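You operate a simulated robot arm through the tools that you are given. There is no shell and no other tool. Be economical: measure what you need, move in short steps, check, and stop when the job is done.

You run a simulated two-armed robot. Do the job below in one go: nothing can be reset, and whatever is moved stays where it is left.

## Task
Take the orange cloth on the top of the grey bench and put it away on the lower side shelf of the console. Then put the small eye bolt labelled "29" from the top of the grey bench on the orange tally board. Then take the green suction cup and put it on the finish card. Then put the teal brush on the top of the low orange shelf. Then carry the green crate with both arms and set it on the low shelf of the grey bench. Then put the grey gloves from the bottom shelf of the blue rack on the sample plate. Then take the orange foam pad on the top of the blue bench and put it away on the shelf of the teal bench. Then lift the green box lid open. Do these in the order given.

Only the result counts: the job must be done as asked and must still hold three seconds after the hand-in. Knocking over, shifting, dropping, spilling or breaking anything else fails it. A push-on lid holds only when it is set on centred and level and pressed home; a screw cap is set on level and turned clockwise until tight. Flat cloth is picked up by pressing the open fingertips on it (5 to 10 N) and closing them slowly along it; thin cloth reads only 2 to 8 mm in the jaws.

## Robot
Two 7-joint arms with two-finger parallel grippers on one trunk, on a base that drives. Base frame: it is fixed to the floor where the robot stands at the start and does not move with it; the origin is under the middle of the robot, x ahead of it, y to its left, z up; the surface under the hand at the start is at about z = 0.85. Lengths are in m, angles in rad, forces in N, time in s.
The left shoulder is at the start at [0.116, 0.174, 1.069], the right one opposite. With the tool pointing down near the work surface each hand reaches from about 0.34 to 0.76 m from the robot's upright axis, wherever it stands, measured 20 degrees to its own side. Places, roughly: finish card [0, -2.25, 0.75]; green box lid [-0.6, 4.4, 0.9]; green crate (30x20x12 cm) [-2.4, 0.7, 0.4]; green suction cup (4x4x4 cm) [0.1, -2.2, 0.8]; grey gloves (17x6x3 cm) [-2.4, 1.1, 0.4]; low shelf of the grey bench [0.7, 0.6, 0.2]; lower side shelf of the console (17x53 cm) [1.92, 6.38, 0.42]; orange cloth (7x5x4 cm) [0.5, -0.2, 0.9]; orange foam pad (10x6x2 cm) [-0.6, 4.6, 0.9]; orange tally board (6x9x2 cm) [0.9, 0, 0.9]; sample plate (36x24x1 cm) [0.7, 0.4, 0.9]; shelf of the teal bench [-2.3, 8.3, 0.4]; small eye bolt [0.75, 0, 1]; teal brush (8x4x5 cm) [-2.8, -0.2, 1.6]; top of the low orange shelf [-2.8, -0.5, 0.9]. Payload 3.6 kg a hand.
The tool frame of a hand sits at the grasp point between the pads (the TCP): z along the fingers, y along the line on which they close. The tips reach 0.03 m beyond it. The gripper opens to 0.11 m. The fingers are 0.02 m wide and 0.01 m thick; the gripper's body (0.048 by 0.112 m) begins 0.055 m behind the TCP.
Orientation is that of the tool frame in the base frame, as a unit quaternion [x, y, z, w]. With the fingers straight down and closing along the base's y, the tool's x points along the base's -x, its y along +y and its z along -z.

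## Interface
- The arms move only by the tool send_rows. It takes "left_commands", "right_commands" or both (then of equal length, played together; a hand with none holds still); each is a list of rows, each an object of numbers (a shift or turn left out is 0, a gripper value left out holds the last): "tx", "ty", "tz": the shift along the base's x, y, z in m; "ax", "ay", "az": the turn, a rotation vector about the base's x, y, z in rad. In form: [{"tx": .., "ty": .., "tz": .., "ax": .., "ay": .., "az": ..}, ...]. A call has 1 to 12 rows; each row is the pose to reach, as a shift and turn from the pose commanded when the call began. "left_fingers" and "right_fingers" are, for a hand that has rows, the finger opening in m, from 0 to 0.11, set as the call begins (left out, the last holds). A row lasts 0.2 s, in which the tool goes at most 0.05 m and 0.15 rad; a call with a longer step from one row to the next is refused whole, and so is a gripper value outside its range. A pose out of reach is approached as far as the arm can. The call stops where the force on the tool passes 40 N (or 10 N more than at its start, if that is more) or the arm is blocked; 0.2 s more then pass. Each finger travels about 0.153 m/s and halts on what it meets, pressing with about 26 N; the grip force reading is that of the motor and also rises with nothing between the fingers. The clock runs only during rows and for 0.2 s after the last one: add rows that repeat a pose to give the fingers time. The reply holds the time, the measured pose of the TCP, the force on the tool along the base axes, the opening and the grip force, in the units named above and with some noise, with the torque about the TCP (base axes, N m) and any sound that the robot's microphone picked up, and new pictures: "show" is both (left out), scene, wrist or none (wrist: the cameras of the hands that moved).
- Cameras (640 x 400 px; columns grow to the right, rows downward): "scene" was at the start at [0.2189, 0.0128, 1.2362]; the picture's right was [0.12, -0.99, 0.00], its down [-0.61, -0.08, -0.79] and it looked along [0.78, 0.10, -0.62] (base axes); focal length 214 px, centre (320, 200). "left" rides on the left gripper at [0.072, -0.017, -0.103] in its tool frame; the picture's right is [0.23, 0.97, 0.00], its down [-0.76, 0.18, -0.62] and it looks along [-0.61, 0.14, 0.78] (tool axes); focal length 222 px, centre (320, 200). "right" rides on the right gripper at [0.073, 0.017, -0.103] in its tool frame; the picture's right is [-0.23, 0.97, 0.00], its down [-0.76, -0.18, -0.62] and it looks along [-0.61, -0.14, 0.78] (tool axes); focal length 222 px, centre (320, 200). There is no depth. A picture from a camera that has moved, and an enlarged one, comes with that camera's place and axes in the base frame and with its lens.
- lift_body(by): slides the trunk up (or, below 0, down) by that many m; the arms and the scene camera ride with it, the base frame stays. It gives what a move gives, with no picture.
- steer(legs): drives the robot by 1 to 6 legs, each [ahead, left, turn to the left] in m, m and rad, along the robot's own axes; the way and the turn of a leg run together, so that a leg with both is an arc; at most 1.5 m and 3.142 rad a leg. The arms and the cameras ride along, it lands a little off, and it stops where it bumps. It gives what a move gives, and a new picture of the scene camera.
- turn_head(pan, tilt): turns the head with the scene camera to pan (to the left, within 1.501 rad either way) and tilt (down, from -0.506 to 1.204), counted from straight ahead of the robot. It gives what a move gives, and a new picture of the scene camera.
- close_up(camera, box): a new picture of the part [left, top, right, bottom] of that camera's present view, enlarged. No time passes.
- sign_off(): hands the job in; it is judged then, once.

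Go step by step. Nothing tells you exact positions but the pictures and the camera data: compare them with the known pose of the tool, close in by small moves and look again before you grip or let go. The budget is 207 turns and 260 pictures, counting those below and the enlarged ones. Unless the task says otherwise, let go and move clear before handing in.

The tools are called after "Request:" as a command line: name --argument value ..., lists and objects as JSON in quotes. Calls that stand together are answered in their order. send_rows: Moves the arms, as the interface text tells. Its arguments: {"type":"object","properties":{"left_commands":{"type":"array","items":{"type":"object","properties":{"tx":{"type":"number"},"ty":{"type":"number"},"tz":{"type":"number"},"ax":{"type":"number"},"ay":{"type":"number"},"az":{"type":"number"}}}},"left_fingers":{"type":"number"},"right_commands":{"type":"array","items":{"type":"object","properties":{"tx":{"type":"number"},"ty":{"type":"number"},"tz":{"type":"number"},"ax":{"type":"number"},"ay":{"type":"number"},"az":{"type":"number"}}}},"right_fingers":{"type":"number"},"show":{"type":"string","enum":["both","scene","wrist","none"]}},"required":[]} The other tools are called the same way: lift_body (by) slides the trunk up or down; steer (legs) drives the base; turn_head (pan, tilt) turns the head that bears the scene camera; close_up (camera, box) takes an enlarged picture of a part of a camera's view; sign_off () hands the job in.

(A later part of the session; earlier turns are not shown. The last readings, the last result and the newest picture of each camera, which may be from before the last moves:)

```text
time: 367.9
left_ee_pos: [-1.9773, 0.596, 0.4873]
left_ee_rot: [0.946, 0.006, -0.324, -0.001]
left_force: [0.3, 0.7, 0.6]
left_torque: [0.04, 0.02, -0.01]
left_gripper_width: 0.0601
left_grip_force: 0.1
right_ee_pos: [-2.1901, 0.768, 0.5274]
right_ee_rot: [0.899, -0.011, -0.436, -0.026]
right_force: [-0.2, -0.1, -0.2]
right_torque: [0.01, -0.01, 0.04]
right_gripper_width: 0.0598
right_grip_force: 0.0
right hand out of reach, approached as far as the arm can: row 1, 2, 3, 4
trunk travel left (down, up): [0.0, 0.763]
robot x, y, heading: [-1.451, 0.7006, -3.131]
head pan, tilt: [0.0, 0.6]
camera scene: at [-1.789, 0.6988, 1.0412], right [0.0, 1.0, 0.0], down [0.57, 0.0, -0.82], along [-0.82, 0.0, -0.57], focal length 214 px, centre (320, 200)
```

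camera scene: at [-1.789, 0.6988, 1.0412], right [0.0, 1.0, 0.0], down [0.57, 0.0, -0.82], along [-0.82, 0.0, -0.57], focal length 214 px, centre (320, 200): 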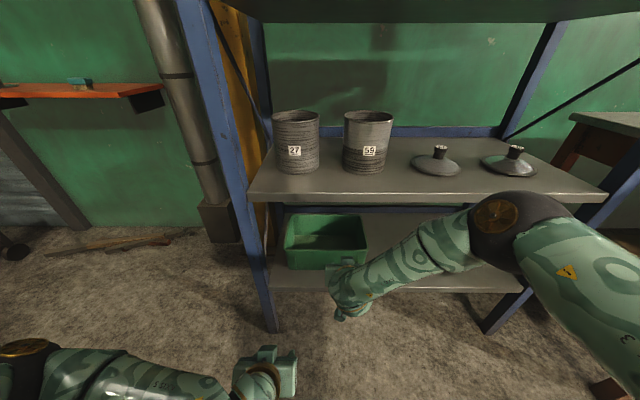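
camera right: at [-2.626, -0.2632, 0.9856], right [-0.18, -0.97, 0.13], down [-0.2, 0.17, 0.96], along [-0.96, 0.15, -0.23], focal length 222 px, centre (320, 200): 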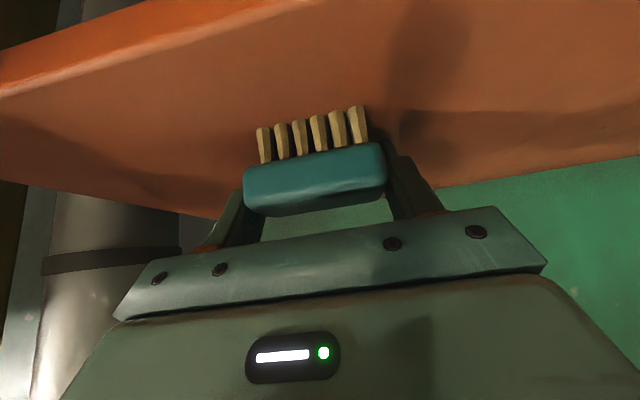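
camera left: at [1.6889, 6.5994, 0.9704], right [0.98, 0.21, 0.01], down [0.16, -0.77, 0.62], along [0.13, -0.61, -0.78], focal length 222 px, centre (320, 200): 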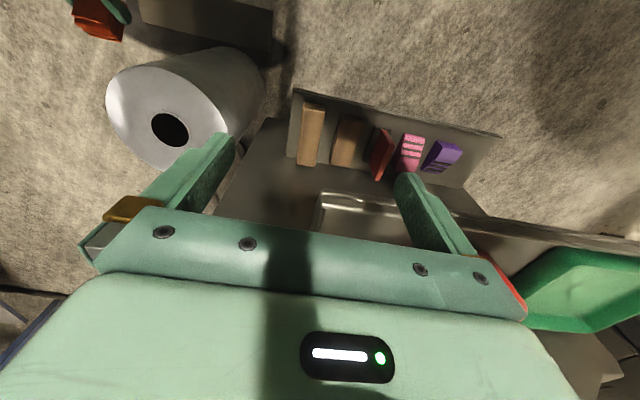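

The elbow should stay outside the rack, so I'll work with the arm extended, moving the base only slightly closer and right.

Request:
steer --legs '[[0.12, -0.1, 0]]'

Request:
send_rows --right_commands '[{"tx": -0.02}, {"tx": -0.04}, {"tx": -0.055}]' --right_fingers 0.06 --show "wrist"

```text
time: 369.3
left_ee_pos: [-2.1016, 0.6949, 0.4873]
left_ee_rot: [0.946, 0.005, -0.324, -0.001]
left_force: [0.5, 0.3, 0.2]
left_torque: [0.01, 0.0, 0.01]
left_gripper_width: 0.0602
left_grip_force: 0.1
right_ee_pos: [-2.3143, 0.8689, 0.5267]
right_ee_rot: [0.899, -0.013, -0.437, -0.028]
right_force: [1.0, 0.1, -0.3]
right_torque: [-0.02, 0.02, -0.02]
right_gripper_width: 0.0599
right_grip_force: 0.2
trunk travel left (down, up): [0.0, 0.763]
robot x, y, heading: [-1.5726, 0.7912, -3.139]
head pan, tilt: [0.0, 0.6]
camera scene: at [-1.9124, 0.7976, 1.0411], right [0.0, 1.0, 0.0], down [0.57, 0.0, -0.82], along [-0.82, 0.0, -0.57], focal length 214 px, centre (320, 200)
```

scene: 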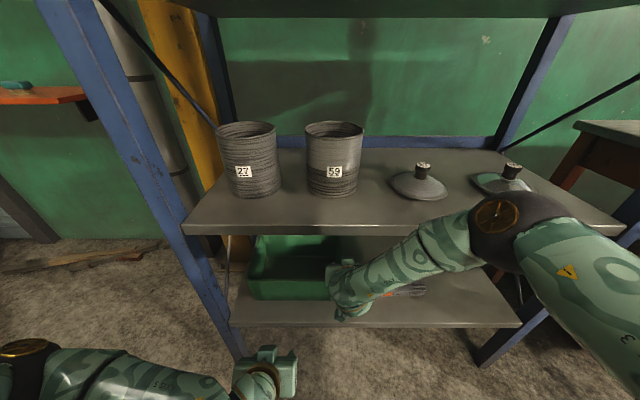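

```text
time: 370.1
left_ee_pos: [-2.101, 0.6944, 0.4879]
left_ee_rot: [0.946, 0.006, -0.323, -0.001]
left_force: [-0.3, 1.1, -0.1]
left_torque: [0.03, 0.01, -0.01]
left_gripper_width: 0.06
left_grip_force: 0.1
right_ee_pos: [-2.3691, 0.8685, 0.5273]
right_ee_rot: [0.899, -0.013, -0.437, -0.028]
right_force: [-0.1, -0.5, -0.7]
right_torque: [-0.01, 0.0, 0.0]
right_gripper_width: 0.0598
right_grip_force: 0.1
trunk travel left (down, up): [0.0, 0.763]
robot x, y, heading: [-1.5763, 0.7912, -3.139]
head pan, tilt: [0.0, 0.6]
camera right: at [-2.2433, 0.8461, 0.5354], right [-0.19, -0.97, 0.14], down [0.03, 0.14, 0.99], along [-0.98, 0.19, 0.0], focal length 222 px, centre (320, 200)
```

right: 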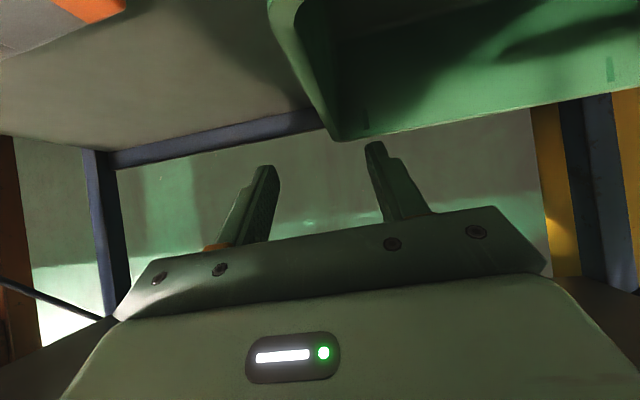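

Request:
send_rows --right_commands '[{"tx": -0.026, "ty": -0.003, "tz": -0.01}, {"tx": -0.026, "ty": -0.003, "tz": -0.04}, {"tx": -0.026, "ty": -0.003, "tz": -0.065}]' --show "wrist"

```text
time: 370.9
left_ee_pos: [-2.1016, 0.6957, 0.4874]
left_ee_rot: [0.946, 0.005, -0.324, -0.001]
left_force: [0.4, -0.2, 0.0]
left_torque: [-0.01, 0.01, -0.02]
left_gripper_width: 0.0601
left_grip_force: 0.0
right_ee_pos: [-2.3947, 0.8694, 0.4638]
right_ee_rot: [0.899, -0.012, -0.437, -0.027]
right_force: [-0.2, 0.2, -0.7]
right_torque: [0.0, -0.01, -0.02]
right_gripper_width: 0.0601
right_grip_force: 0.1
trunk travel left (down, up): [0.0, 0.763]
robot x, y, heading: [-1.5748, 0.7949, -3.139]
head pan, tilt: [0.0, 0.6]
camera right: at [-2.2682, 0.8464, 0.4704], right [-0.19, -0.97, 0.14], down [0.03, 0.14, 0.99], along [-0.98, 0.19, 0.0], focal length 222 px, centre (320, 200)
```

right: 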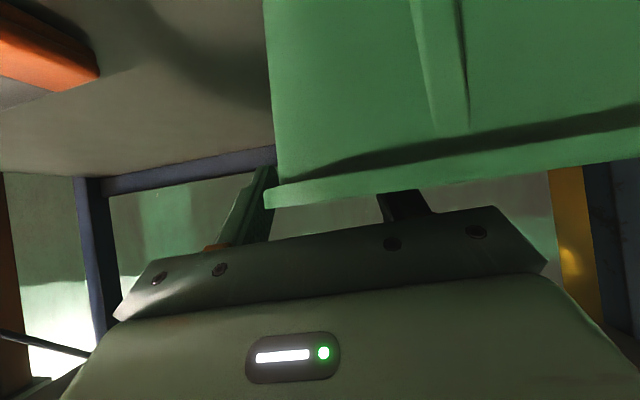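

Request:
send_rows --right_commands '[{"tz": -0.004}, {"tz": -0.004}, {"tz": -0.004}, {"tz": -0.004}]' --right_fingers 0.0 --show "wrist"

```text
time: 371.9
left_ee_pos: [-2.1025, 0.6959, 0.4872]
left_ee_rot: [0.946, 0.006, -0.325, -0.001]
left_force: [-0.3, 0.3, -0.3]
left_torque: [0.0, -0.04, -0.01]
left_gripper_width: 0.0599
left_grip_force: 0.0
right_ee_pos: [-2.3946, 0.8668, 0.4606]
right_ee_rot: [0.899, -0.013, -0.438, -0.028]
right_force: [-1.9, -2.6, 6.5]
right_torque: [-0.91, 0.32, 0.34]
right_gripper_width: 0.0066
right_grip_force: 26.1
trunk travel left (down, up): [0.0, 0.763]
robot x, y, heading: [-1.5719, 0.8, -3.137]
head pan, tilt: [0.0, 0.6]
camera right: at [-2.2682, 0.8446, 0.4674], right [-0.19, -0.97, 0.14], down [0.03, 0.14, 0.99], along [-0.98, 0.19, 0.0], focal length 222 px, centre (320, 200)
```

right: 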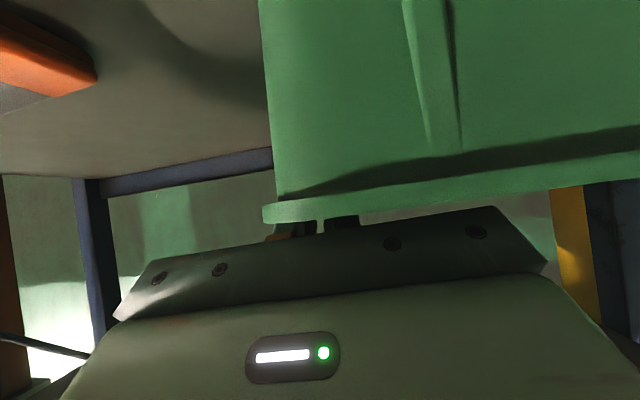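

I have the right wall. I'll slide the crate about 4.5 cm north by shifting the base, to clear the left post.

Request:
steer --legs '[[0, -0.045, 0]]'

```text
time: 372.8
left_ee_pos: [-2.1007, 0.7411, 0.4886]
left_ee_rot: [0.946, 0.005, -0.325, -0.001]
left_force: [-0.6, -0.3, -0.1]
left_torque: [0.0, -0.03, 0.01]
left_gripper_width: 0.06
left_grip_force: 0.0
right_ee_pos: [-2.3949, 0.9134, 0.4609]
right_ee_rot: [0.899, -0.013, -0.437, -0.027]
right_force: [-0.6, 3.3, 8.8]
right_torque: [-0.77, 0.55, 0.17]
right_gripper_width: 0.0065
right_grip_force: 26.2
trunk travel left (down, up): [0.0, 0.763]
robot x, y, heading: [-1.5729, 0.8416, -3.14]
head pan, tilt: [0.0, 0.6]
camera scene: at [-1.9113, 0.8432, 1.0416], right [0.0, 1.0, 0.0], down [0.56, 0.0, -0.83], along [-0.83, 0.0, -0.56], focal length 214 px, centre (320, 200)
```

scene: 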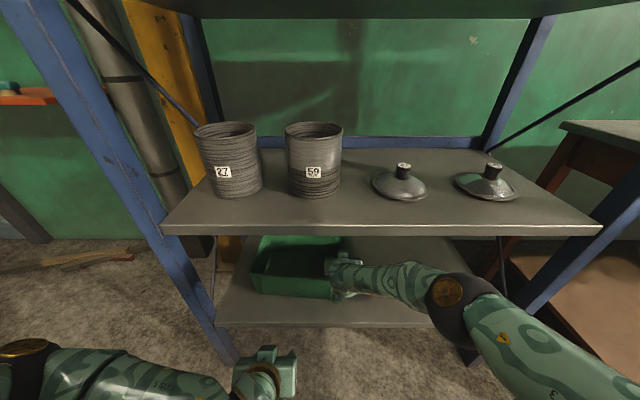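

The left forearm would hit the rack post there, so I'll also drag the crate 10 cm forward on the shelf by backing the base.

Request:
steer --legs '[[-0.1, 0, 0]]'

```text
time: 374.0
left_ee_pos: [-2.001, 0.7413, 0.4872]
left_ee_rot: [0.946, 0.005, -0.324, -0.001]
left_force: [0.5, 1.0, 0.3]
left_torque: [-0.02, 0.04, 0.02]
left_gripper_width: 0.0598
left_grip_force: 0.0
right_ee_pos: [-2.2946, 0.9135, 0.4595]
right_ee_rot: [0.899, -0.015, -0.437, -0.029]
right_force: [1.6, -0.1, 5.3]
right_torque: [-0.7, 0.46, 0.03]
right_gripper_width: 0.0064
right_grip_force: 26.5
trunk travel left (down, up): [0.0, 0.763]
robot x, y, heading: [-1.4717, 0.8417, -3.14]
head pan, tilt: [0.0, 0.6]
camera scene: at [-1.8119, 0.8435, 1.0414], right [0.0, 1.0, 0.0], down [0.57, 0.0, -0.82], along [-0.82, 0.0, -0.57], focal length 214 px, centre (320, 200)
```

scene: 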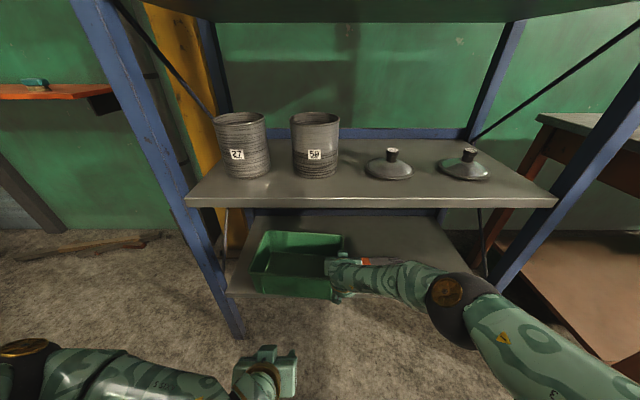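

The crate is square, with its left wall at y≈0.62 and front rim at x≈-2.235. I'll bring the left hand over the left wall.

Request:
send_rows --left_commands '[{"ty": -0.04, "tz": 0.02, "ay": 0.07}, {"ty": -0.08, "tz": 0.04, "ay": 0.14}, {"tx": -0.02, "ty": -0.115, "tz": 0.05, "ay": 0.2}, {"tx": -0.065, "ty": -0.119, "tz": 0.05, "ay": 0.22}, {"tx": -0.11, "ty": -0.119, "tz": 0.05, "ay": 0.22}, {"tx": -0.155, "ty": -0.119, "tz": 0.05, "ay": 0.22}, {"tx": -0.2, "ty": -0.119, "tz": 0.05, "ay": 0.22}, {"tx": -0.245, "ty": -0.119, "tz": 0.05, "ay": 0.22}, {"tx": -0.275, "ty": -0.119, "tz": 0.05, "ay": 0.22}]' --left_fingers 0.06 --show "both"

```text
time: 376.0
left_ee_pos: [-2.2793, 0.6224, 0.5372]
left_ee_rot: [0.905, 0.005, -0.426, -0.001]
left_force: [-0.8, -0.5, -0.7]
left_torque: [0.01, -0.01, 0.02]
left_gripper_width: 0.0599
left_grip_force: 0.2
right_ee_pos: [-2.2952, 0.9153, 0.4601]
right_ee_rot: [0.899, -0.014, -0.438, -0.028]
right_force: [0.4, 1.2, 2.4]
right_torque: [-0.75, -0.18, 0.06]
right_gripper_width: 0.0064
right_grip_force: 26.0
trunk travel left (down, up): [0.0, 0.763]
robot x, y, heading: [-1.4746, 0.8455, -3.139]
head pan, tilt: [0.0, 0.6]
camera scene: at [-1.8121, 0.8435, 1.0413], right [0.0, 1.0, 0.0], down [0.57, 0.0, -0.82], along [-0.82, 0.0, -0.57], focal length 214 px, centre (320, 200)
camera left: at [-2.1529, 0.6397, 0.5466], right [0.15, -0.97, -0.18], down [0.0, -0.18, 0.98], along [-0.99, -0.15, -0.03], focal length 222 px, centre (320, 200)
```

scene: 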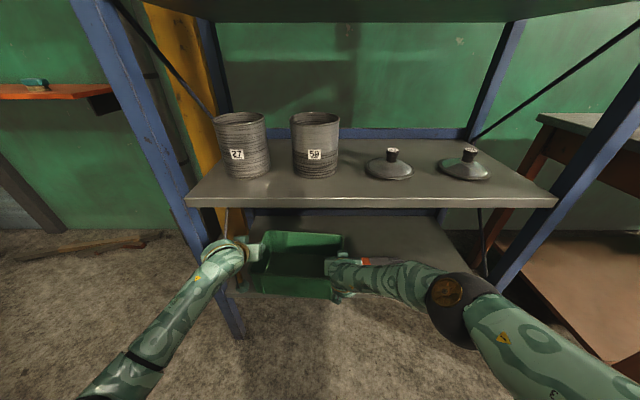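
left: 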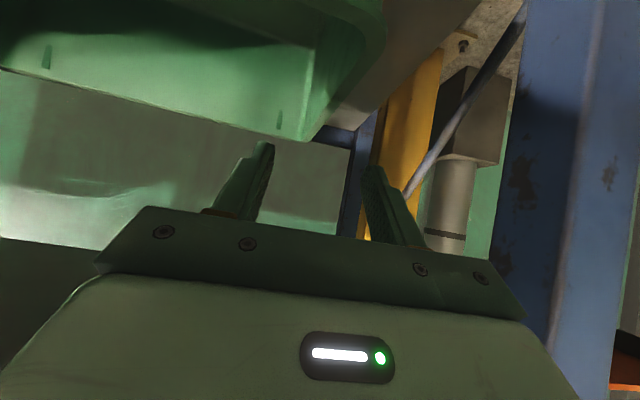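

Request:
send_rows --left_commands '[{"tx": -0.02, "ty": -0.012, "tz": -0.02}, {"tx": -0.02, "ty": -0.012, "tz": -0.05}, {"tx": -0.02, "ty": -0.012, "tz": -0.077}]' --show "wrist"

Request:
send_rows --left_commands '[{"tz": 0}, {"tz": 0}, {"tz": 0}, {"tz": 0}]' --left_fingers 0.0 --show "none"

```text
time: 376.8
left_ee_pos: [-2.2976, 0.6101, 0.4583]
left_ee_rot: [0.904, 0.005, -0.427, -0.001]
left_force: [0.1, -1.1, 0.6]
left_torque: [-0.04, -0.03, -0.02]
left_gripper_width: 0.0601
left_grip_force: 0.0
right_ee_pos: [-2.2944, 0.9139, 0.4603]
right_ee_rot: [0.899, -0.014, -0.438, -0.029]
right_force: [1.3, 0.6, 4.0]
right_torque: [-0.74, 0.09, 0.03]
right_gripper_width: 0.0066
right_grip_force: 25.9
trunk travel left (down, up): [0.0, 0.763]
robot x, y, heading: [-1.4717, 0.8423, -3.141]
head pan, tilt: [0.0, 0.6]
camera left: at [-2.172, 0.6284, 0.4689], right [0.15, -0.97, -0.18], down [0.0, -0.18, 0.98], along [-0.99, -0.15, -0.03], focal length 222 px, centre (320, 200)
```

left: 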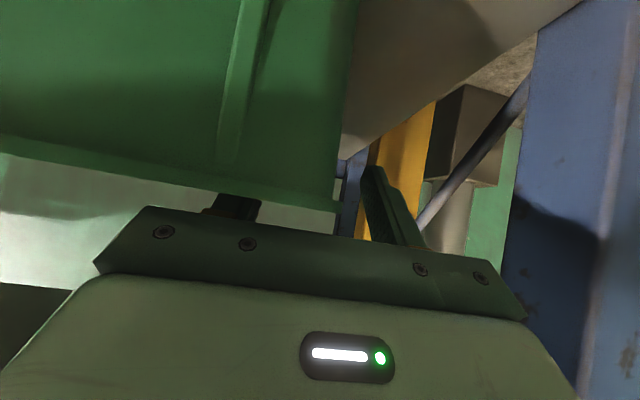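

```text
time: 377.8
left_ee_pos: [-2.2976, 0.6154, 0.4594]
left_ee_rot: [0.904, 0.004, -0.427, -0.005]
left_force: [6.4, 35.6, 0.1]
left_torque: [0.64, 0.47, -1.57]
left_gripper_width: 0.0106
left_grip_force: 25.9
right_ee_pos: [-2.2939, 0.9116, 0.4605]
right_ee_rot: [0.899, -0.011, -0.438, -0.026]
right_force: [-7.3, -34.4, 3.2]
right_torque: [-0.23, 0.14, -0.58]
right_gripper_width: 0.0069
right_grip_force: 26.5
trunk travel left (down, up): [0.0, 0.763]
robot x, y, heading: [-1.475, 0.8457, -3.141]
head pan, tilt: [0.0, 0.6]
```

Both walls are gripped with some internal tension. I'll relax the left hand by 8 mm, then lift both together.

Request:
send_rows --left_commands '[{"ty": 0.004}, {"ty": 0.008}, {"ty": 0.01}]' --show "none"

Request:
send_rows --left_commands '[{"tz": 0.01}, {"tz": 0.02}, {"tz": 0.03}]' --right_commands '[{"tz": 0.01}, {"tz": 0.02}, {"tz": 0.03}]' --show "scene"

```text
time: 378.6
left_ee_pos: [-2.2976, 0.6195, 0.4593]
left_ee_rot: [0.904, 0.004, -0.427, -0.002]
left_force: [4.2, 16.1, 0.8]
left_torque: [0.57, 0.03, -1.54]
left_gripper_width: 0.0105
left_grip_force: 25.8
right_ee_pos: [-2.2948, 0.9149, 0.4597]
right_ee_rot: [0.899, -0.014, -0.437, -0.029]
right_force: [-3.9, -17.8, 5.1]
right_torque: [-0.94, -0.13, 0.34]
right_gripper_width: 0.0065
right_grip_force: 25.7
trunk travel left (down, up): [0.0, 0.763]
robot x, y, heading: [-1.471, 0.8435, -3.143]
head pan, tilt: [0.0, 0.6]
```

```text
time: 379.4
left_ee_pos: [-2.2966, 0.6203, 0.4913]
left_ee_rot: [0.905, 0.005, -0.426, -0.001]
left_force: [3.8, 11.0, -3.1]
left_torque: [0.52, -0.55, -1.55]
left_gripper_width: 0.0104
left_grip_force: 25.7
right_ee_pos: [-2.2941, 0.914, 0.4894]
right_ee_rot: [0.899, -0.014, -0.437, -0.028]
right_force: [-4.1, -11.2, -1.4]
right_torque: [-0.93, 0.35, 0.34]
right_gripper_width: 0.0067
right_grip_force: 25.9
trunk travel left (down, up): [0.0, 0.763]
robot x, y, heading: [-1.4697, 0.8425, -3.135]
head pan, tilt: [0.0, 0.6]
camera scene: at [-1.8129, 0.8434, 1.041], right [0.0, 1.0, 0.0], down [0.57, 0.0, -0.82], along [-0.82, 0.0, -0.57], focal length 214 px, centre (320, 200)
```

scene: 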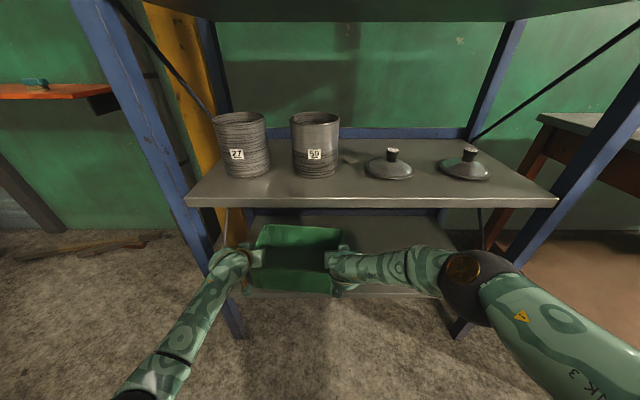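

The crate is lifted. I'll back out, move to open floor and turn toward the grey bench.

Request:
steer --legs '[[-0.54, 0, 0], [0, 0.5, 0], [0, 0, 3.14]]'

```text
time: 392.4
left_ee_pos: [-0.1045, 0.5397, 0.4893]
left_ee_rot: [0.008, 0.905, -0.006, 0.426]
left_force: [-4.0, 15.2, -1.9]
left_torque: [-0.56, 0.14, -1.55]
left_gripper_width: 0.0105
left_grip_force: 25.7
right_ee_pos: [-0.1148, 0.2435, 0.4892]
right_ee_rot: [0.027, 0.898, -0.035, 0.437]
right_force: [5.1, -14.8, -1.5]
right_torque: [0.73, 0.0, 0.1]
right_gripper_width: 0.0065
right_grip_force: 26.1
trunk travel left (down, up): [0.0, 0.763]
robot x, y, heading: [-0.9343, 0.3407, -0.037]
head pan, tilt: [0.0, 0.6]
camera scene: at [-0.5961, 0.3339, 1.041], right [-0.03, -1.0, 0.0], down [-0.57, 0.02, -0.82], along [0.82, -0.02, -0.57], focal length 214 px, centre (320, 200)
```

scene: 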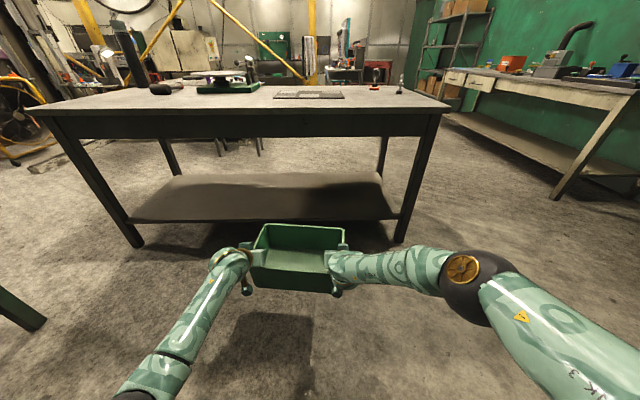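

The low shelf is empty, at z≈0.19 with its front at x≈0.41. I'll lower the crate by 9 cm so the arms clear the apron, then square the heading and drive in partway.

Request:
send_rows --left_commands '[{"tz": -0.03}, {"tz": -0.06}, {"tz": -0.09}]' --right_commands '[{"tz": -0.03}, {"tz": -0.06}, {"tz": -0.09}]' --show "none"

Request:
steer --legs '[[0, 0, 0.037], [0.42, 0, 0]]'

```text
time: 393.2
left_ee_pos: [-0.1048, 0.5354, 0.3991]
left_ee_rot: [0.011, 0.905, -0.011, 0.425]
left_force: [-12.9, -25.6, 1.7]
left_torque: [-0.55, 0.44, -1.59]
left_gripper_width: 0.0131
left_grip_force: 25.9
right_ee_pos: [-0.1279, 0.241, 0.4049]
right_ee_rot: [0.024, 0.899, -0.031, 0.437]
right_force: [11.8, 25.2, -5.7]
right_torque: [-0.6, -0.26, -1.55]
right_gripper_width: 0.0082
right_grip_force: 25.3
right hand out of reach, approached as far as the arm can: row 3
trunk travel left (down, up): [0.0, 0.763]
robot x, y, heading: [-0.9346, 0.3432, -0.027]
head pan, tilt: [0.0, 0.6]
```

```text
time: 396.1
left_ee_pos: [0.3085, 0.568, 0.3985]
left_ee_rot: [-0.007, 0.905, -0.002, 0.425]
left_force: [-11.4, -33.6, 1.6]
left_torque: [-0.57, 0.18, -1.58]
left_gripper_width: 0.0127
left_grip_force: 25.9
right_ee_pos: [0.296, 0.2716, 0.4061]
right_ee_rot: [0.01, 0.899, -0.025, 0.437]
right_force: [11.2, 33.6, -6.7]
right_torque: [-0.46, -0.07, -1.45]
right_gripper_width: 0.0086
right_grip_force: 26.2
trunk travel left (down, up): [0.0, 0.763]
robot x, y, heading: [-0.5148, 0.347, 0.009]
head pan, tilt: [0.0, 0.6]
camera scene: at [-0.1757, 0.3498, 1.0409], right [0.01, -1.0, 0.0], down [-0.57, 0.0, -0.82], along [0.82, 0.01, -0.57], focal length 214 px, centre (320, 200)
```

scene: 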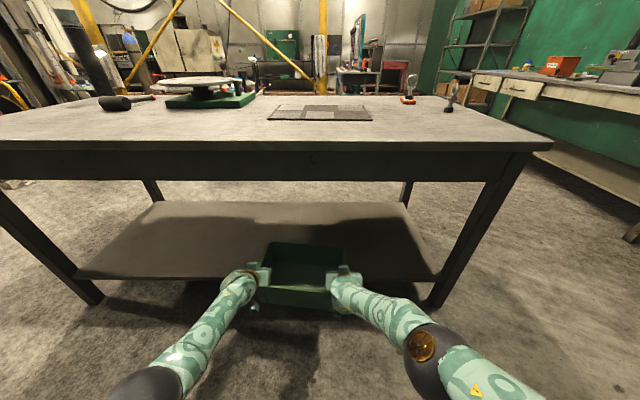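

The right arm is near a limit because the load sits off-centre. I'll shift both hands 6 cm to the right in sync and relax the tension.

Request:
send_rows --left_commands '[{"ty": -0.02}, {"ty": -0.04}, {"ty": -0.07}]' --right_commands '[{"ty": -0.015}, {"ty": -0.035}, {"ty": -0.063}]' --show "none"

Request:
send_rows --left_commands '[{"tx": 0.0, "tz": -0.015}, {"tx": 0.0, "tz": -0.025}]' --right_commands '[{"tx": 0.008, "tz": -0.02}, {"tx": 0.01, "tz": -0.032}]' --show "none"

```text
time: 396.9
left_ee_pos: [0.3058, 0.5002, 0.3981]
left_ee_rot: [-0.007, 0.905, 0.0, 0.425]
left_force: [-9.3, 21.9, 0.2]
left_torque: [-0.53, 0.35, -1.5]
left_gripper_width: 0.0123
left_grip_force: 26.5
right_ee_pos: [0.2978, 0.2046, 0.4057]
right_ee_rot: [0.012, 0.899, -0.027, 0.438]
right_force: [8.7, -21.0, -5.1]
right_torque: [-0.51, -0.25, -1.45]
right_gripper_width: 0.0068
right_grip_force: 26.4
trunk travel left (down, up): [0.0, 0.763]
robot x, y, heading: [-0.5164, 0.3453, 0.005]
head pan, tilt: [0.0, 0.6]
```

```text
time: 397.5
left_ee_pos: [0.3011, 0.4983, 0.3819]
left_ee_rot: [-0.007, 0.905, -0.004, 0.426]
left_force: [-5.4, 14.0, -2.3]
left_torque: [-0.49, 0.45, -1.49]
left_gripper_width: 0.0103
left_grip_force: 26.3
left hand out of reach, approached as far as the arm can: row 1, 2
right_ee_pos: [0.2996, 0.204, 0.3845]
right_ee_rot: [0.01, 0.9, -0.025, 0.436]
right_force: [5.7, -14.1, -2.8]
right_torque: [0.6, -0.33, -0.11]
right_gripper_width: 0.0062
right_grip_force: 26.2
right hand out of reach, approached as far as the arm can: row 1, 2
trunk travel left (down, up): [0.0, 0.763]
robot x, y, heading: [-0.5133, 0.3423, 0.005]
head pan, tilt: [0.0, 0.6]
```

Both arms are at full extension, so I'll draw the crate closer while lowering it.

Request:
send_rows --left_commands '[{"tx": -0.03, "tz": -0.005}, {"tx": -0.06, "tz": -0.015}, {"tx": -0.09, "tz": -0.03}, {"tx": -0.12, "tz": -0.045}]' --right_commands '[{"tx": -0.03, "tz": -0.005}, {"tx": -0.06, "tz": -0.015}, {"tx": -0.09, "tz": -0.03}, {"tx": -0.12, "tz": -0.045}]' --show "none"

```text
time: 398.5
left_ee_pos: [0.1816, 0.5009, 0.3376]
left_ee_rot: [-0.008, 0.905, -0.003, 0.426]
left_force: [6.8, 20.0, -5.2]
left_torque: [0.52, 0.51, 1.54]
left_gripper_width: 0.0108
left_grip_force: 25.9
right_ee_pos: [0.2383, 0.2112, 0.3234]
right_ee_rot: [0.01, 0.899, -0.026, 0.437]
right_force: [-5.9, -19.9, 0.5]
right_torque: [0.66, -0.33, 1.48]
right_gripper_width: 0.0157
right_grip_force: 26.3
right hand out of reach, approached as far as the arm can: row 1, 2, 3, 4
trunk travel left (down, up): [0.0, 0.763]
robot x, y, heading: [-0.511, 0.3476, 0.009]
head pan, tilt: [0.0, 0.6]
```

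Request:
send_rows --left_commands '[{"tx": 0.02, "tz": 0.005}, {"tx": 0.04, "tz": 0.01}, {"tx": 0.057, "tz": 0.02}, {"tx": 0.057, "tz": 0.027}]' --right_commands '[{"tz": 0.01}, {"tz": 0.02}, {"tz": 0.03}, {"tz": 0.04}]' --show "scene"

```text
time: 399.5
left_ee_pos: [0.2407, 0.5046, 0.3649]
left_ee_rot: [-0.007, 0.905, 0.0, 0.425]
left_force: [3.1, 36.7, -4.6]
left_torque: [0.74, 0.4, 0.06]
left_gripper_width: 0.0063
left_grip_force: 26.2
right_ee_pos: [0.2569, 0.2123, 0.3414]
right_ee_rot: [0.011, 0.898, -0.028, 0.438]
right_force: [-1.6, -37.3, -0.9]
right_torque: [0.62, -0.32, 1.24]
right_gripper_width: 0.0112
right_grip_force: 25.9
right hand out of reach, approached as far as the arm can: row 1, 2, 3, 4
trunk travel left (down, up): [0.0, 0.763]
robot x, y, heading: [-0.5148, 0.3449, 0.005]
head pan, tilt: [0.0, 0.6]
camera scene: at [-0.176, 0.3497, 1.041], right [0.01, -1.0, 0.0], down [-0.57, 0.0, -0.82], along [0.82, 0.01, -0.57], focal length 214 px, centre (320, 200)
```

scene: 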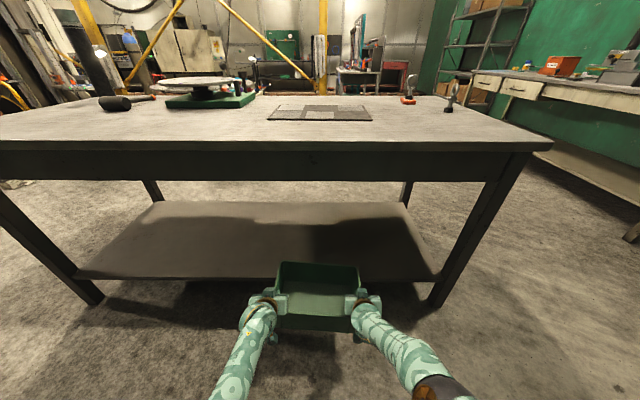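

Request:
send_rows --left_commands '[{"tx": 0.02, "ty": 0.001, "tz": 0.006}, {"tx": 0.04, "ty": 0.002, "tz": 0.012}, {"tx": 0.058, "ty": 0.003, "tz": 0.018}]' --right_commands '[{"tx": 0.015, "tz": 0.015}, {"tx": 0.03, "tz": 0.03}, {"tx": 0.043, "tz": 0.043}]' --show "none"

Request:
steer --legs '[[0.29, 0, 0]]'

```text
time: 400.3
left_ee_pos: [0.2949, 0.5065, 0.3803]
left_ee_rot: [-0.007, 0.905, 0.0, 0.425]
left_force: [-5.6, 34.1, -2.3]
left_torque: [-0.46, 0.54, -1.39]
left_gripper_width: 0.01
left_grip_force: 26.1
right_ee_pos: [0.2978, 0.2116, 0.3868]
right_ee_rot: [0.013, 0.898, -0.029, 0.439]
right_force: [6.0, -35.2, -0.8]
right_torque: [0.48, -0.48, -0.23]
right_gripper_width: 0.0059
right_grip_force: 25.6
right hand out of reach, approached as far as the arm can: row 3
trunk travel left (down, up): [0.0, 0.763]
robot x, y, heading: [-0.515, 0.3439, 0.009]
head pan, tilt: [0.0, 0.6]
```

```text
time: 402.3
left_ee_pos: [0.5824, 0.5012, 0.3796]
left_ee_rot: [-0.003, 0.905, -0.002, 0.425]
left_force: [-5.2, 34.1, -3.4]
left_torque: [-0.5, -0.12, -1.43]
left_gripper_width: 0.01
left_grip_force: 25.9
right_ee_pos: [0.5831, 0.2065, 0.3855]
right_ee_rot: [0.016, 0.899, -0.031, 0.437]
right_force: [5.2, -35.3, -1.2]
right_torque: [0.53, 0.18, -0.16]
right_gripper_width: 0.0063
right_grip_force: 26.0
trunk travel left (down, up): [0.0, 0.763]
robot x, y, heading: [-0.225, 0.3474, -0.0]
head pan, tilt: [0.0, 0.6]
camera scene: at [0.1105, 0.3485, 1.0407], right [0.0, -1.0, 0.0], down [-0.57, 0.0, -0.82], along [0.82, 0.0, -0.57], focal length 214 px, centre (320, 200)
```

scene: 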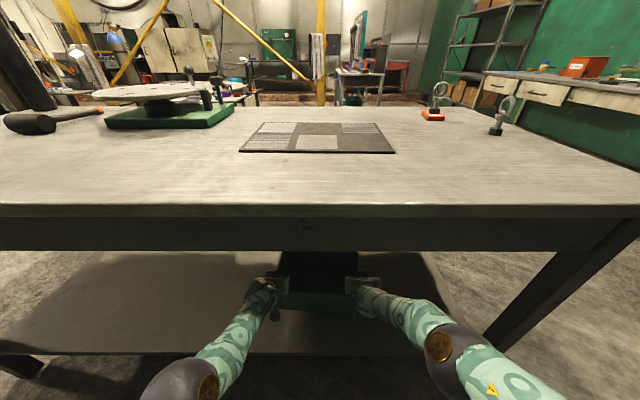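

The crate is over the low shelf. I'll lower it along the reachable path.

Request:
send_rows --left_commands '[{"tx": -0.012, "tz": -0.012}, {"tx": -0.024, "tz": -0.022}, {"tx": -0.04, "tz": -0.034}, {"tx": -0.054, "tz": -0.045}, {"tx": -0.063, "tz": -0.053}]' --right_commands '[{"tx": -0.012, "tz": -0.012}, {"tx": -0.024, "tz": -0.024}, {"tx": -0.04, "tz": -0.038}, {"tx": -0.054, "tz": -0.05}, {"tx": -0.063, "tz": -0.06}]' --show "none"

```text
time: 403.5
left_ee_pos: [0.5181, 0.4999, 0.3326]
left_ee_rot: [-0.005, 0.904, -0.001, 0.427]
left_force: [-1.7, 9.9, -2.4]
left_torque: [-0.54, -0.78, -1.42]
left_gripper_width: 0.008
left_grip_force: 26.4
right_ee_pos: [0.5241, 0.207, 0.3272]
right_ee_rot: [0.017, 0.897, -0.032, 0.441]
right_force: [8.2, -8.2, 17.8]
right_torque: [0.92, -0.17, 1.0]
right_gripper_width: 0.0077
right_grip_force: 26.7
right hand out of reach, approached as far as the arm can: row 3, 4
trunk travel left (down, up): [0.0, 0.763]
robot x, y, heading: [-0.2269, 0.3448, 0.0]
head pan, tilt: [0.0, 0.6]
```

Request:
send_rows --left_commands '[{"tz": -0.003}, {"tz": -0.006}, {"tz": -0.009}, {"tz": -0.012}]' --right_commands '[{"tz": 0}, {"tz": 0}, {"tz": 0}, {"tz": 0}]' --show "none"

Request:
close_up --camera "left" --box '[0, 0, 640, 400]'

```text
time: 404.5
left_ee_pos: [0.524, 0.5006, 0.3234]
left_ee_rot: [-0.003, 0.902, -0.001, 0.432]
left_force: [-5.6, 1.9, 24.2]
left_torque: [-0.48, 2.31, -1.56]
left_gripper_width: 0.0097
left_grip_force: 26.1
right_ee_pos: [0.5227, 0.2053, 0.3264]
right_ee_rot: [0.017, 0.897, -0.031, 0.441]
right_force: [2.2, -1.6, 11.6]
right_torque: [0.99, -0.01, 0.61]
right_gripper_width: 0.0069
right_grip_force: 25.9
trunk travel left (down, up): [0.0, 0.763]
robot x, y, heading: [-0.2289, 0.3474, -0.001]
head pan, tilt: [0.0, 0.6]
stopped in row 4 (left hand): the force on the tool passed its limit at 45 N (the readings are from after the stop); the commanded pose is now the measured one
```

```text
1.00 times, centred on (320, 200) of left (not enlarged: the box is as wide or as high as the picture)
camera zoom: at [0.3979, 0.4832, 0.3323], right [-0.15, 0.97, -0.18], down [-0.01, 0.18, 0.98], along [0.99, 0.14, -0.02], focal length 222 px, centre (320, 200)
```

zoom: 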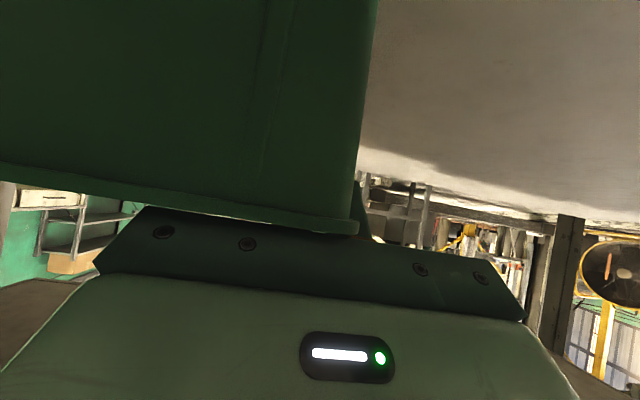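

The crate rests on the shelf. I'll open both grippers, lift clear of the rim and back away.

Request:
send_rows --left_commands '[{"tz": 0.002}, {"tz": 0.002}, {"tz": 0.002}]' --right_commands '[{"tz": 0}, {"tz": 0}, {"tz": 0}]' --left_fingers 0.045 --right_fingers 0.045 --show "none"

Request:
send_rows --left_commands '[{"tz": 0.02}, {"tz": 0.04}, {"tz": 0.06}, {"tz": 0.075}]' --right_commands '[{"tx": 0.01, "tz": 0.02}, {"tx": 0.02, "tz": 0.04}, {"tx": 0.03, "tz": 0.06}, {"tx": 0.03, "tz": 0.075}]' --show "wrist"

```text
time: 405.3
left_ee_pos: [0.5221, 0.5017, 0.3251]
left_ee_rot: [-0.004, 0.903, -0.002, 0.43]
left_force: [5.6, -4.6, 16.9]
left_torque: [0.15, 1.07, 0.23]
left_gripper_width: 0.0449
left_grip_force: 0.0
right_ee_pos: [0.5222, 0.2059, 0.3259]
right_ee_rot: [0.017, 0.898, -0.031, 0.439]
right_force: [-1.5, 1.4, 11.4]
right_torque: [0.05, 0.68, -0.12]
right_gripper_width: 0.0448
right_grip_force: 0.1
trunk travel left (down, up): [0.0, 0.763]
robot x, y, heading: [-0.2244, 0.347, -0.001]
head pan, tilt: [0.0, 0.6]
```

```text
time: 406.3
left_ee_pos: [0.5238, 0.5, 0.3951]
left_ee_rot: [-0.004, 0.904, -0.002, 0.428]
left_force: [-0.5, -0.2, 0.2]
left_torque: [-0.04, 0.03, 0.02]
left_gripper_width: 0.0448
left_grip_force: 0.1
right_ee_pos: [0.5664, 0.2102, 0.368]
right_ee_rot: [0.017, 0.899, -0.031, 0.437]
right_force: [-0.2, -0.1, 0.3]
right_torque: [0.03, 0.03, 0.0]
right_gripper_width: 0.0452
right_grip_force: 0.0
right hand out of reach, approached as far as the arm can: row 1, 2, 3, 4
trunk travel left (down, up): [0.0, 0.763]
robot x, y, heading: [-0.2276, 0.3461, 0.003]
head pan, tilt: [0.0, 0.6]
camera right: at [0.4419, 0.235, 0.3753], right [0.2, 0.97, 0.14], down [-0.03, -0.14, 0.99], along [0.98, -0.2, 0.0], focal length 222 px, centre (320, 200)
camera left: at [0.3981, 0.4833, 0.4049], right [-0.15, 0.97, -0.18], down [0.0, 0.18, 0.98], along [0.99, 0.15, -0.03], focal length 222 px, centre (320, 200)
```

right: 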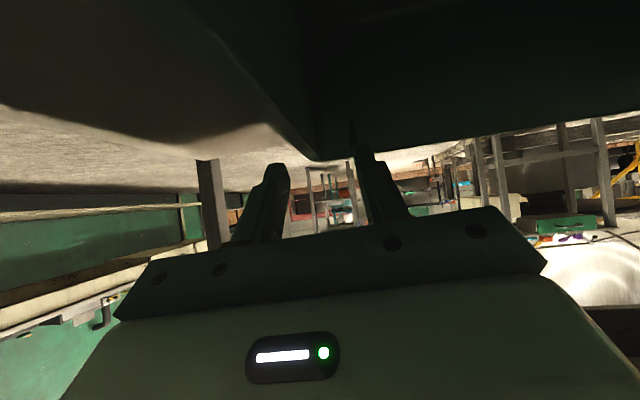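
left: 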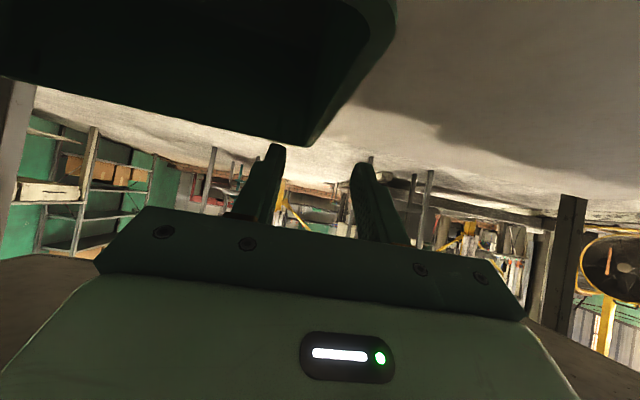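

Request:
lift_body --by 0.05

Request:
steer --legs '[[-0.5, 0, 0]]'

```text
time: 407.3
left_ee_pos: [0.5217, 0.5015, 0.4451]
left_ee_rot: [-0.004, 0.904, -0.002, 0.427]
left_force: [-0.4, -0.1, -0.4]
left_torque: [0.0, 0.01, -0.03]
left_gripper_width: 0.0449
left_grip_force: 0.0
right_ee_pos: [0.5791, 0.2092, 0.4633]
right_ee_rot: [0.018, 0.882, -0.03, 0.471]
right_force: [0.9, 0.1, 0.8]
right_torque: [0.01, 0.0, 0.05]
right_gripper_width: 0.045
right_grip_force: 0.1
trunk travel left (down, up): [-0.05, 0.713]
robot x, y, heading: [-0.2298, 0.3445, 0.001]
head pan, tilt: [0.0, 0.6]
```

```text
time: 410.2
left_ee_pos: [0.0233, 0.5025, 0.4456]
left_ee_rot: [-0.006, 0.903, -0.001, 0.429]
left_force: [0.2, -1.1, -0.2]
left_torque: [0.0, -0.01, 0.03]
left_gripper_width: 0.0449
left_grip_force: 0.1
right_ee_pos: [0.0825, 0.2116, 0.4646]
right_ee_rot: [0.016, 0.882, -0.029, 0.471]
right_force: [-0.1, 0.2, -0.5]
right_torque: [-0.04, -0.02, -0.03]
right_gripper_width: 0.045
right_grip_force: 0.0
trunk travel left (down, up): [-0.05, 0.713]
robot x, y, heading: [-0.7232, 0.3436, 0.004]
head pan, tilt: [0.0, 0.6]
camera scene: at [-0.4209, 0.3482, 1.0955], right [0.0, -1.0, 0.0], down [-0.57, 0.0, -0.82], along [0.82, 0.0, -0.57], focal length 214 px, centre (320, 200)
```

scene: 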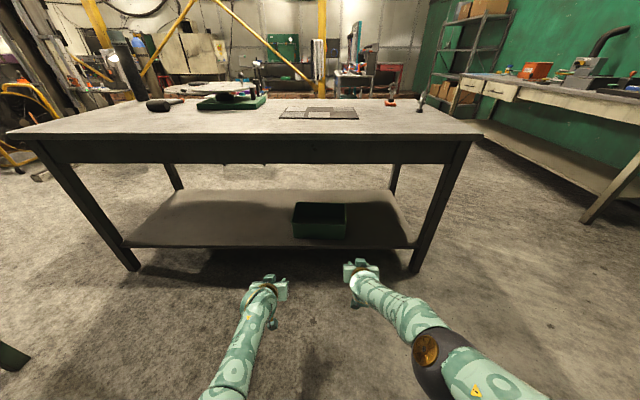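

The crate is placed. Next the gloves: I'll pull the right hand back and up, and un-tilt the left hand so it can reach down onto them between the rack shelves.

Request:
send_rows --right_commands '[{"tx": -0.028, "ty": -0.009, "tz": 0.035, "ay": 0.08}, {"tx": -0.056, "ty": -0.018, "tz": 0.07, "ay": 0.16}, {"tx": -0.084, "ty": -0.027, "tz": 0.105, "ay": 0.24}, {"tx": -0.112, "ty": -0.036, "tz": 0.14, "ay": 0.32}, {"tx": -0.14, "ty": -0.045, "tz": 0.175, "ay": 0.4}, {"tx": -0.168, "ty": -0.054, "tz": 0.21, "ay": 0.48}, {"tx": -0.196, "ty": -0.063, "tz": 0.245, "ay": 0.56}, {"tx": -0.224, "ty": -0.072, "tz": 0.28, "ay": 0.64}, {"tx": -0.252, "ty": -0.081, "tz": 0.315, "ay": 0.72}, {"tx": -0.28, "ty": -0.09, "tz": 0.35, "ay": 0.8}, {"tx": -0.3, "ty": -0.1, "tz": 0.385, "ay": 0.88}, {"tx": -0.32, "ty": -0.11, "tz": 0.42, "ay": 0.95}]' --left_commands '[{"tx": -0.01, "tz": 0.005, "ay": 0.08}, {"tx": -0.02, "tz": 0.01, "ay": 0.16}, {"tx": -0.03, "tz": 0.015, "ay": 0.24}, {"tx": -0.04, "tz": 0.02, "ay": 0.32}, {"tx": -0.05, "tz": 0.025, "ay": 0.4}, {"tx": -0.06, "tz": 0.03, "ay": 0.48}, {"tx": -0.07, "tz": 0.035, "ay": 0.56}, {"tx": -0.08, "tz": 0.04, "ay": 0.64}, {"tx": -0.09, "ty": 0.01, "tz": 0.045, "ay": 0.72}, {"tx": -0.1, "ty": 0.02, "tz": 0.05, "ay": 0.8}, {"tx": -0.11, "ty": 0.03, "tz": 0.055, "ay": 0.85}, {"tx": -0.12, "ty": 0.04, "tz": 0.055, "ay": 0.88}]' --show "none"

Request:
send_rows --left_commands '[{"az": -0.14}, {"az": -0.28}, {"az": -0.42}, {"az": -0.56}, {"az": -0.7}, {"az": -0.84}, {"az": -0.98}, {"az": -1.12}, {"az": -1.26}, {"az": -1.4}, {"az": -1.5}, {"az": -1.57}]' --left_fingers 0.1 --show "scene"

```text
time: 411.0
left_ee_pos: [-0.0075, 0.4982, 0.4605]
left_ee_rot: [-0.006, 0.948, -0.003, 0.318]
left_force: [-0.1, 0.0, -0.5]
left_torque: [0.02, -0.03, 0.03]
left_gripper_width: 0.0449
left_grip_force: 0.1
right_ee_pos: [0.1132, 0.2756, 0.5583]
right_ee_rot: [0.08, 0.903, -0.014, 0.421]
right_force: [0.7, -1.4, -0.7]
right_torque: [0.14, 0.04, 0.11]
right_gripper_width: 0.045
right_grip_force: 0.0
right hand out of reach, approached as far as the arm can: row 1, 2, 3, 4
trunk travel left (down, up): [-0.05, 0.713]
robot x, y, heading: [-0.7261, 0.3448, 0.012]
head pan, tilt: [0.0, 0.6]
stopped in row 4 (right hand): the force on the tool passed its limit at 48 N (the readings are from after the stop); the commanded pose is now the measured one
```

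```text
time: 413.6
left_ee_pos: [-0.0305, 0.5059, 0.4701]
left_ee_rot: [0.666, 0.675, -0.227, 0.223]
left_force: [0.2, 0.3, 1.2]
left_torque: [0.04, 0.03, 0.03]
left_gripper_width: 0.1001
left_grip_force: 0.1
left hand out of reach, approached as far as the arm can: row 10, 11, 12
right_ee_pos: [0.1149, 0.2755, 0.5589]
right_ee_rot: [0.081, 0.903, -0.014, 0.421]
right_force: [-0.2, -0.6, -0.7]
right_torque: [-0.01, 0.01, 0.0]
right_gripper_width: 0.0455
right_grip_force: 0.1
trunk travel left (down, up): [-0.05, 0.713]
robot x, y, heading: [-0.7229, 0.3446, 0.01]
head pan, tilt: [0.0, 0.6]
camera scene: at [-0.4204, 0.3486, 1.0954], right [0.01, -1.0, 0.0], down [-0.57, 0.0, -0.82], along [0.82, 0.01, -0.57], focal length 214 px, centre (320, 200)
```

scene: 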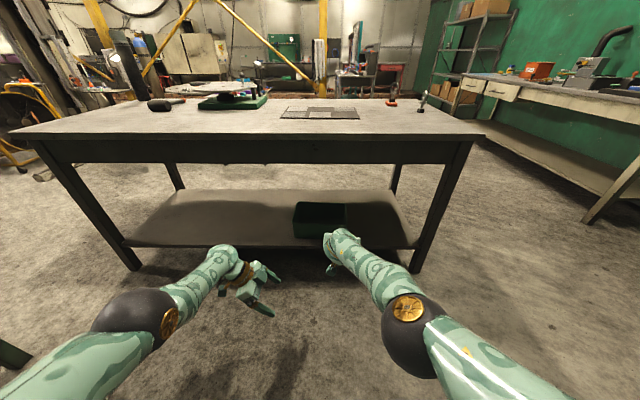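

The right arm stalled, so I'll move it up first and then back. The left hand is now pitched toward its right with its fingers closing along x, which suits the gloves.

Request:
send_rows --right_commands '[{"tz": 0.03, "ty": -0.02}, {"tz": 0.06, "ty": -0.04}, {"tz": 0.1, "ty": -0.06}, {"tz": 0.14, "ty": -0.08}, {"tz": 0.18, "ty": -0.1}, {"tz": 0.22, "ty": -0.12, "ay": 0.1}, {"tz": 0.26, "ty": -0.12, "ay": 0.2}, {"tz": 0.3, "ty": -0.12, "ay": 0.3}, {"tz": 0.33, "ty": -0.12, "ay": 0.42}, {"tz": 0.36, "ty": -0.12, "ay": 0.54}, {"tz": 0.38, "ty": -0.12, "ay": 0.66}]' --show "none"

Request:
send_rows --right_commands '[{"tx": -0.04}, {"tx": -0.08}, {"tx": -0.12}, {"tx": -0.16}, {"tx": -0.2}, {"tx": -0.24}, {"tx": -0.28}]' --show "none"

```text
time: 416.0
left_ee_pos: [-0.0305, 0.5046, 0.4703]
left_ee_rot: [0.666, 0.675, -0.226, 0.222]
left_force: [-0.3, 0.1, 0.7]
left_torque: [0.03, 0.0, -0.02]
left_gripper_width: 0.1001
left_grip_force: 0.1
right_ee_pos: [0.0444, 0.1572, 0.905]
right_ee_rot: [0.081, 0.989, -0.036, 0.123]
right_force: [-0.7, -0.3, 0.0]
right_torque: [-0.01, 0.01, -0.01]
right_gripper_width: 0.0451
right_grip_force: 0.0
right hand out of reach, approached as far as the arm can: row 1, 2, 3, 9, 10, 11
trunk travel left (down, up): [-0.05, 0.713]
robot x, y, heading: [-0.7251, 0.3447, 0.009]
head pan, tilt: [0.0, 0.6]
```

```text
time: 417.6
left_ee_pos: [-0.0304, 0.5048, 0.4709]
left_ee_rot: [0.666, 0.675, -0.227, 0.223]
left_force: [-0.2, -0.1, 0.0]
left_torque: [-0.03, 0.02, 0.03]
left_gripper_width: 0.1
left_grip_force: 0.1
right_ee_pos: [-0.2367, 0.1536, 0.9073]
right_ee_rot: [0.072, 0.991, -0.038, 0.106]
right_force: [-0.6, 0.2, 0.0]
right_torque: [-0.01, 0.01, -0.01]
right_gripper_width: 0.0451
right_grip_force: 0.0
trunk travel left (down, up): [-0.05, 0.713]
robot x, y, heading: [-0.725, 0.3465, 0.011]
head pan, tilt: [0.0, 0.6]
```

Request:
steer --legs '[[-0.35, 0, 0], [0, 0, 3.13], [0.3, -0.9, 0]]'

Request:
turn_head --pan 0.1 --tilt 0.65

```text
time: 431.7
left_ee_pos: [-2.074, 1.0651, 0.4703]
left_ee_rot: [0.679, -0.661, -0.224, -0.225]
left_force: [0.4, 0.8, 0.2]
left_torque: [-0.02, -0.02, 0.0]
left_gripper_width: 0.1
left_grip_force: 0.0
right_ee_pos: [-1.8712, 1.4175, 0.9066]
right_ee_rot: [0.991, -0.065, -0.107, -0.04]
right_force: [-1.4, 0.4, -0.3]
right_torque: [0.01, 0.01, 0.01]
right_gripper_width: 0.0452
right_grip_force: 0.0
trunk travel left (down, up): [-0.05, 0.713]
robot x, y, heading: [-1.3827, 1.2352, -3.124]
head pan, tilt: [0.0, 0.6]
camera scene: at [-1.6875, 1.2302, 1.0955], right [-0.02, 1.0, 0.0], down [0.57, 0.01, -0.82], along [-0.82, -0.02, -0.57], focal length 214 px, centre (320, 200)
```

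scene: 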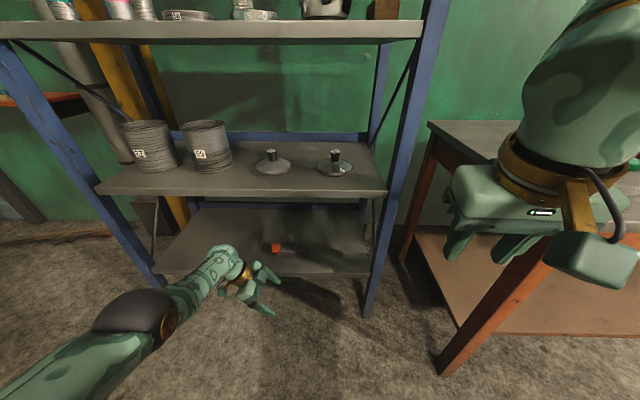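

```text
time: 432.4
left_ee_pos: [-2.0745, 1.0642, 0.4705]
left_ee_rot: [0.679, -0.661, -0.225, -0.226]
left_force: [0.4, 0.2, -0.4]
left_torque: [0.0, 0.03, 0.02]
left_gripper_width: 0.0999
left_grip_force: 0.1
right_ee_pos: [-1.8723, 1.4182, 0.9078]
right_ee_rot: [0.991, -0.065, -0.106, -0.039]
right_force: [0.9, -0.7, -0.1]
right_torque: [-0.03, -0.02, 0.0]
right_gripper_width: 0.0452
right_grip_force: 0.0
trunk travel left (down, up): [-0.05, 0.713]
robot x, y, heading: [-1.3809, 1.2327, -3.118]
head pan, tilt: [0.099, 0.649]
camera scene: at [-1.6852, 1.2216, 1.0912], right [-0.12, 0.99, 0.0], down [0.6, 0.07, -0.8], along [-0.79, -0.1, -0.61], focal length 214 px, centre (320, 200)
```

scene: 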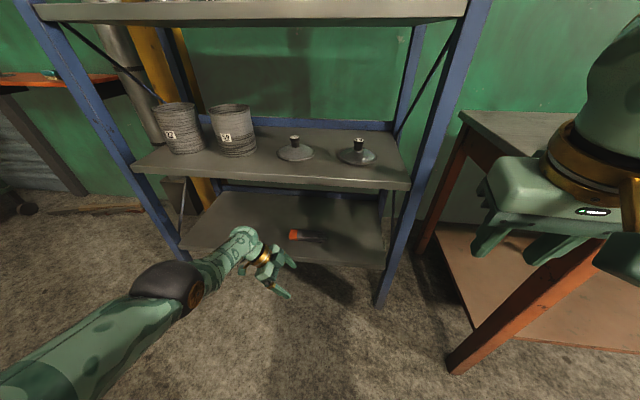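

Request:
close_up --camera "scene" --box '[260, 215, 360, 265]'

```text
6.40 times, centred on (310, 240) of scene
camera zoom: at [-1.6852, 1.2216, 1.0912], right [-0.12, 0.99, 0.0], down [0.6, 0.07, -0.8], along [-0.79, -0.1, -0.61], focal length 1373 px, centre (384, -56)
```

zoom: 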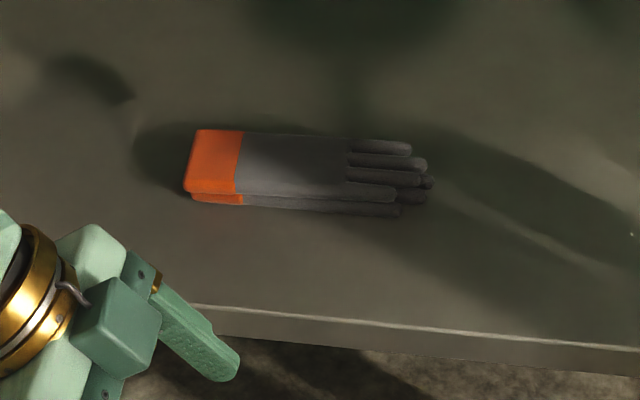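

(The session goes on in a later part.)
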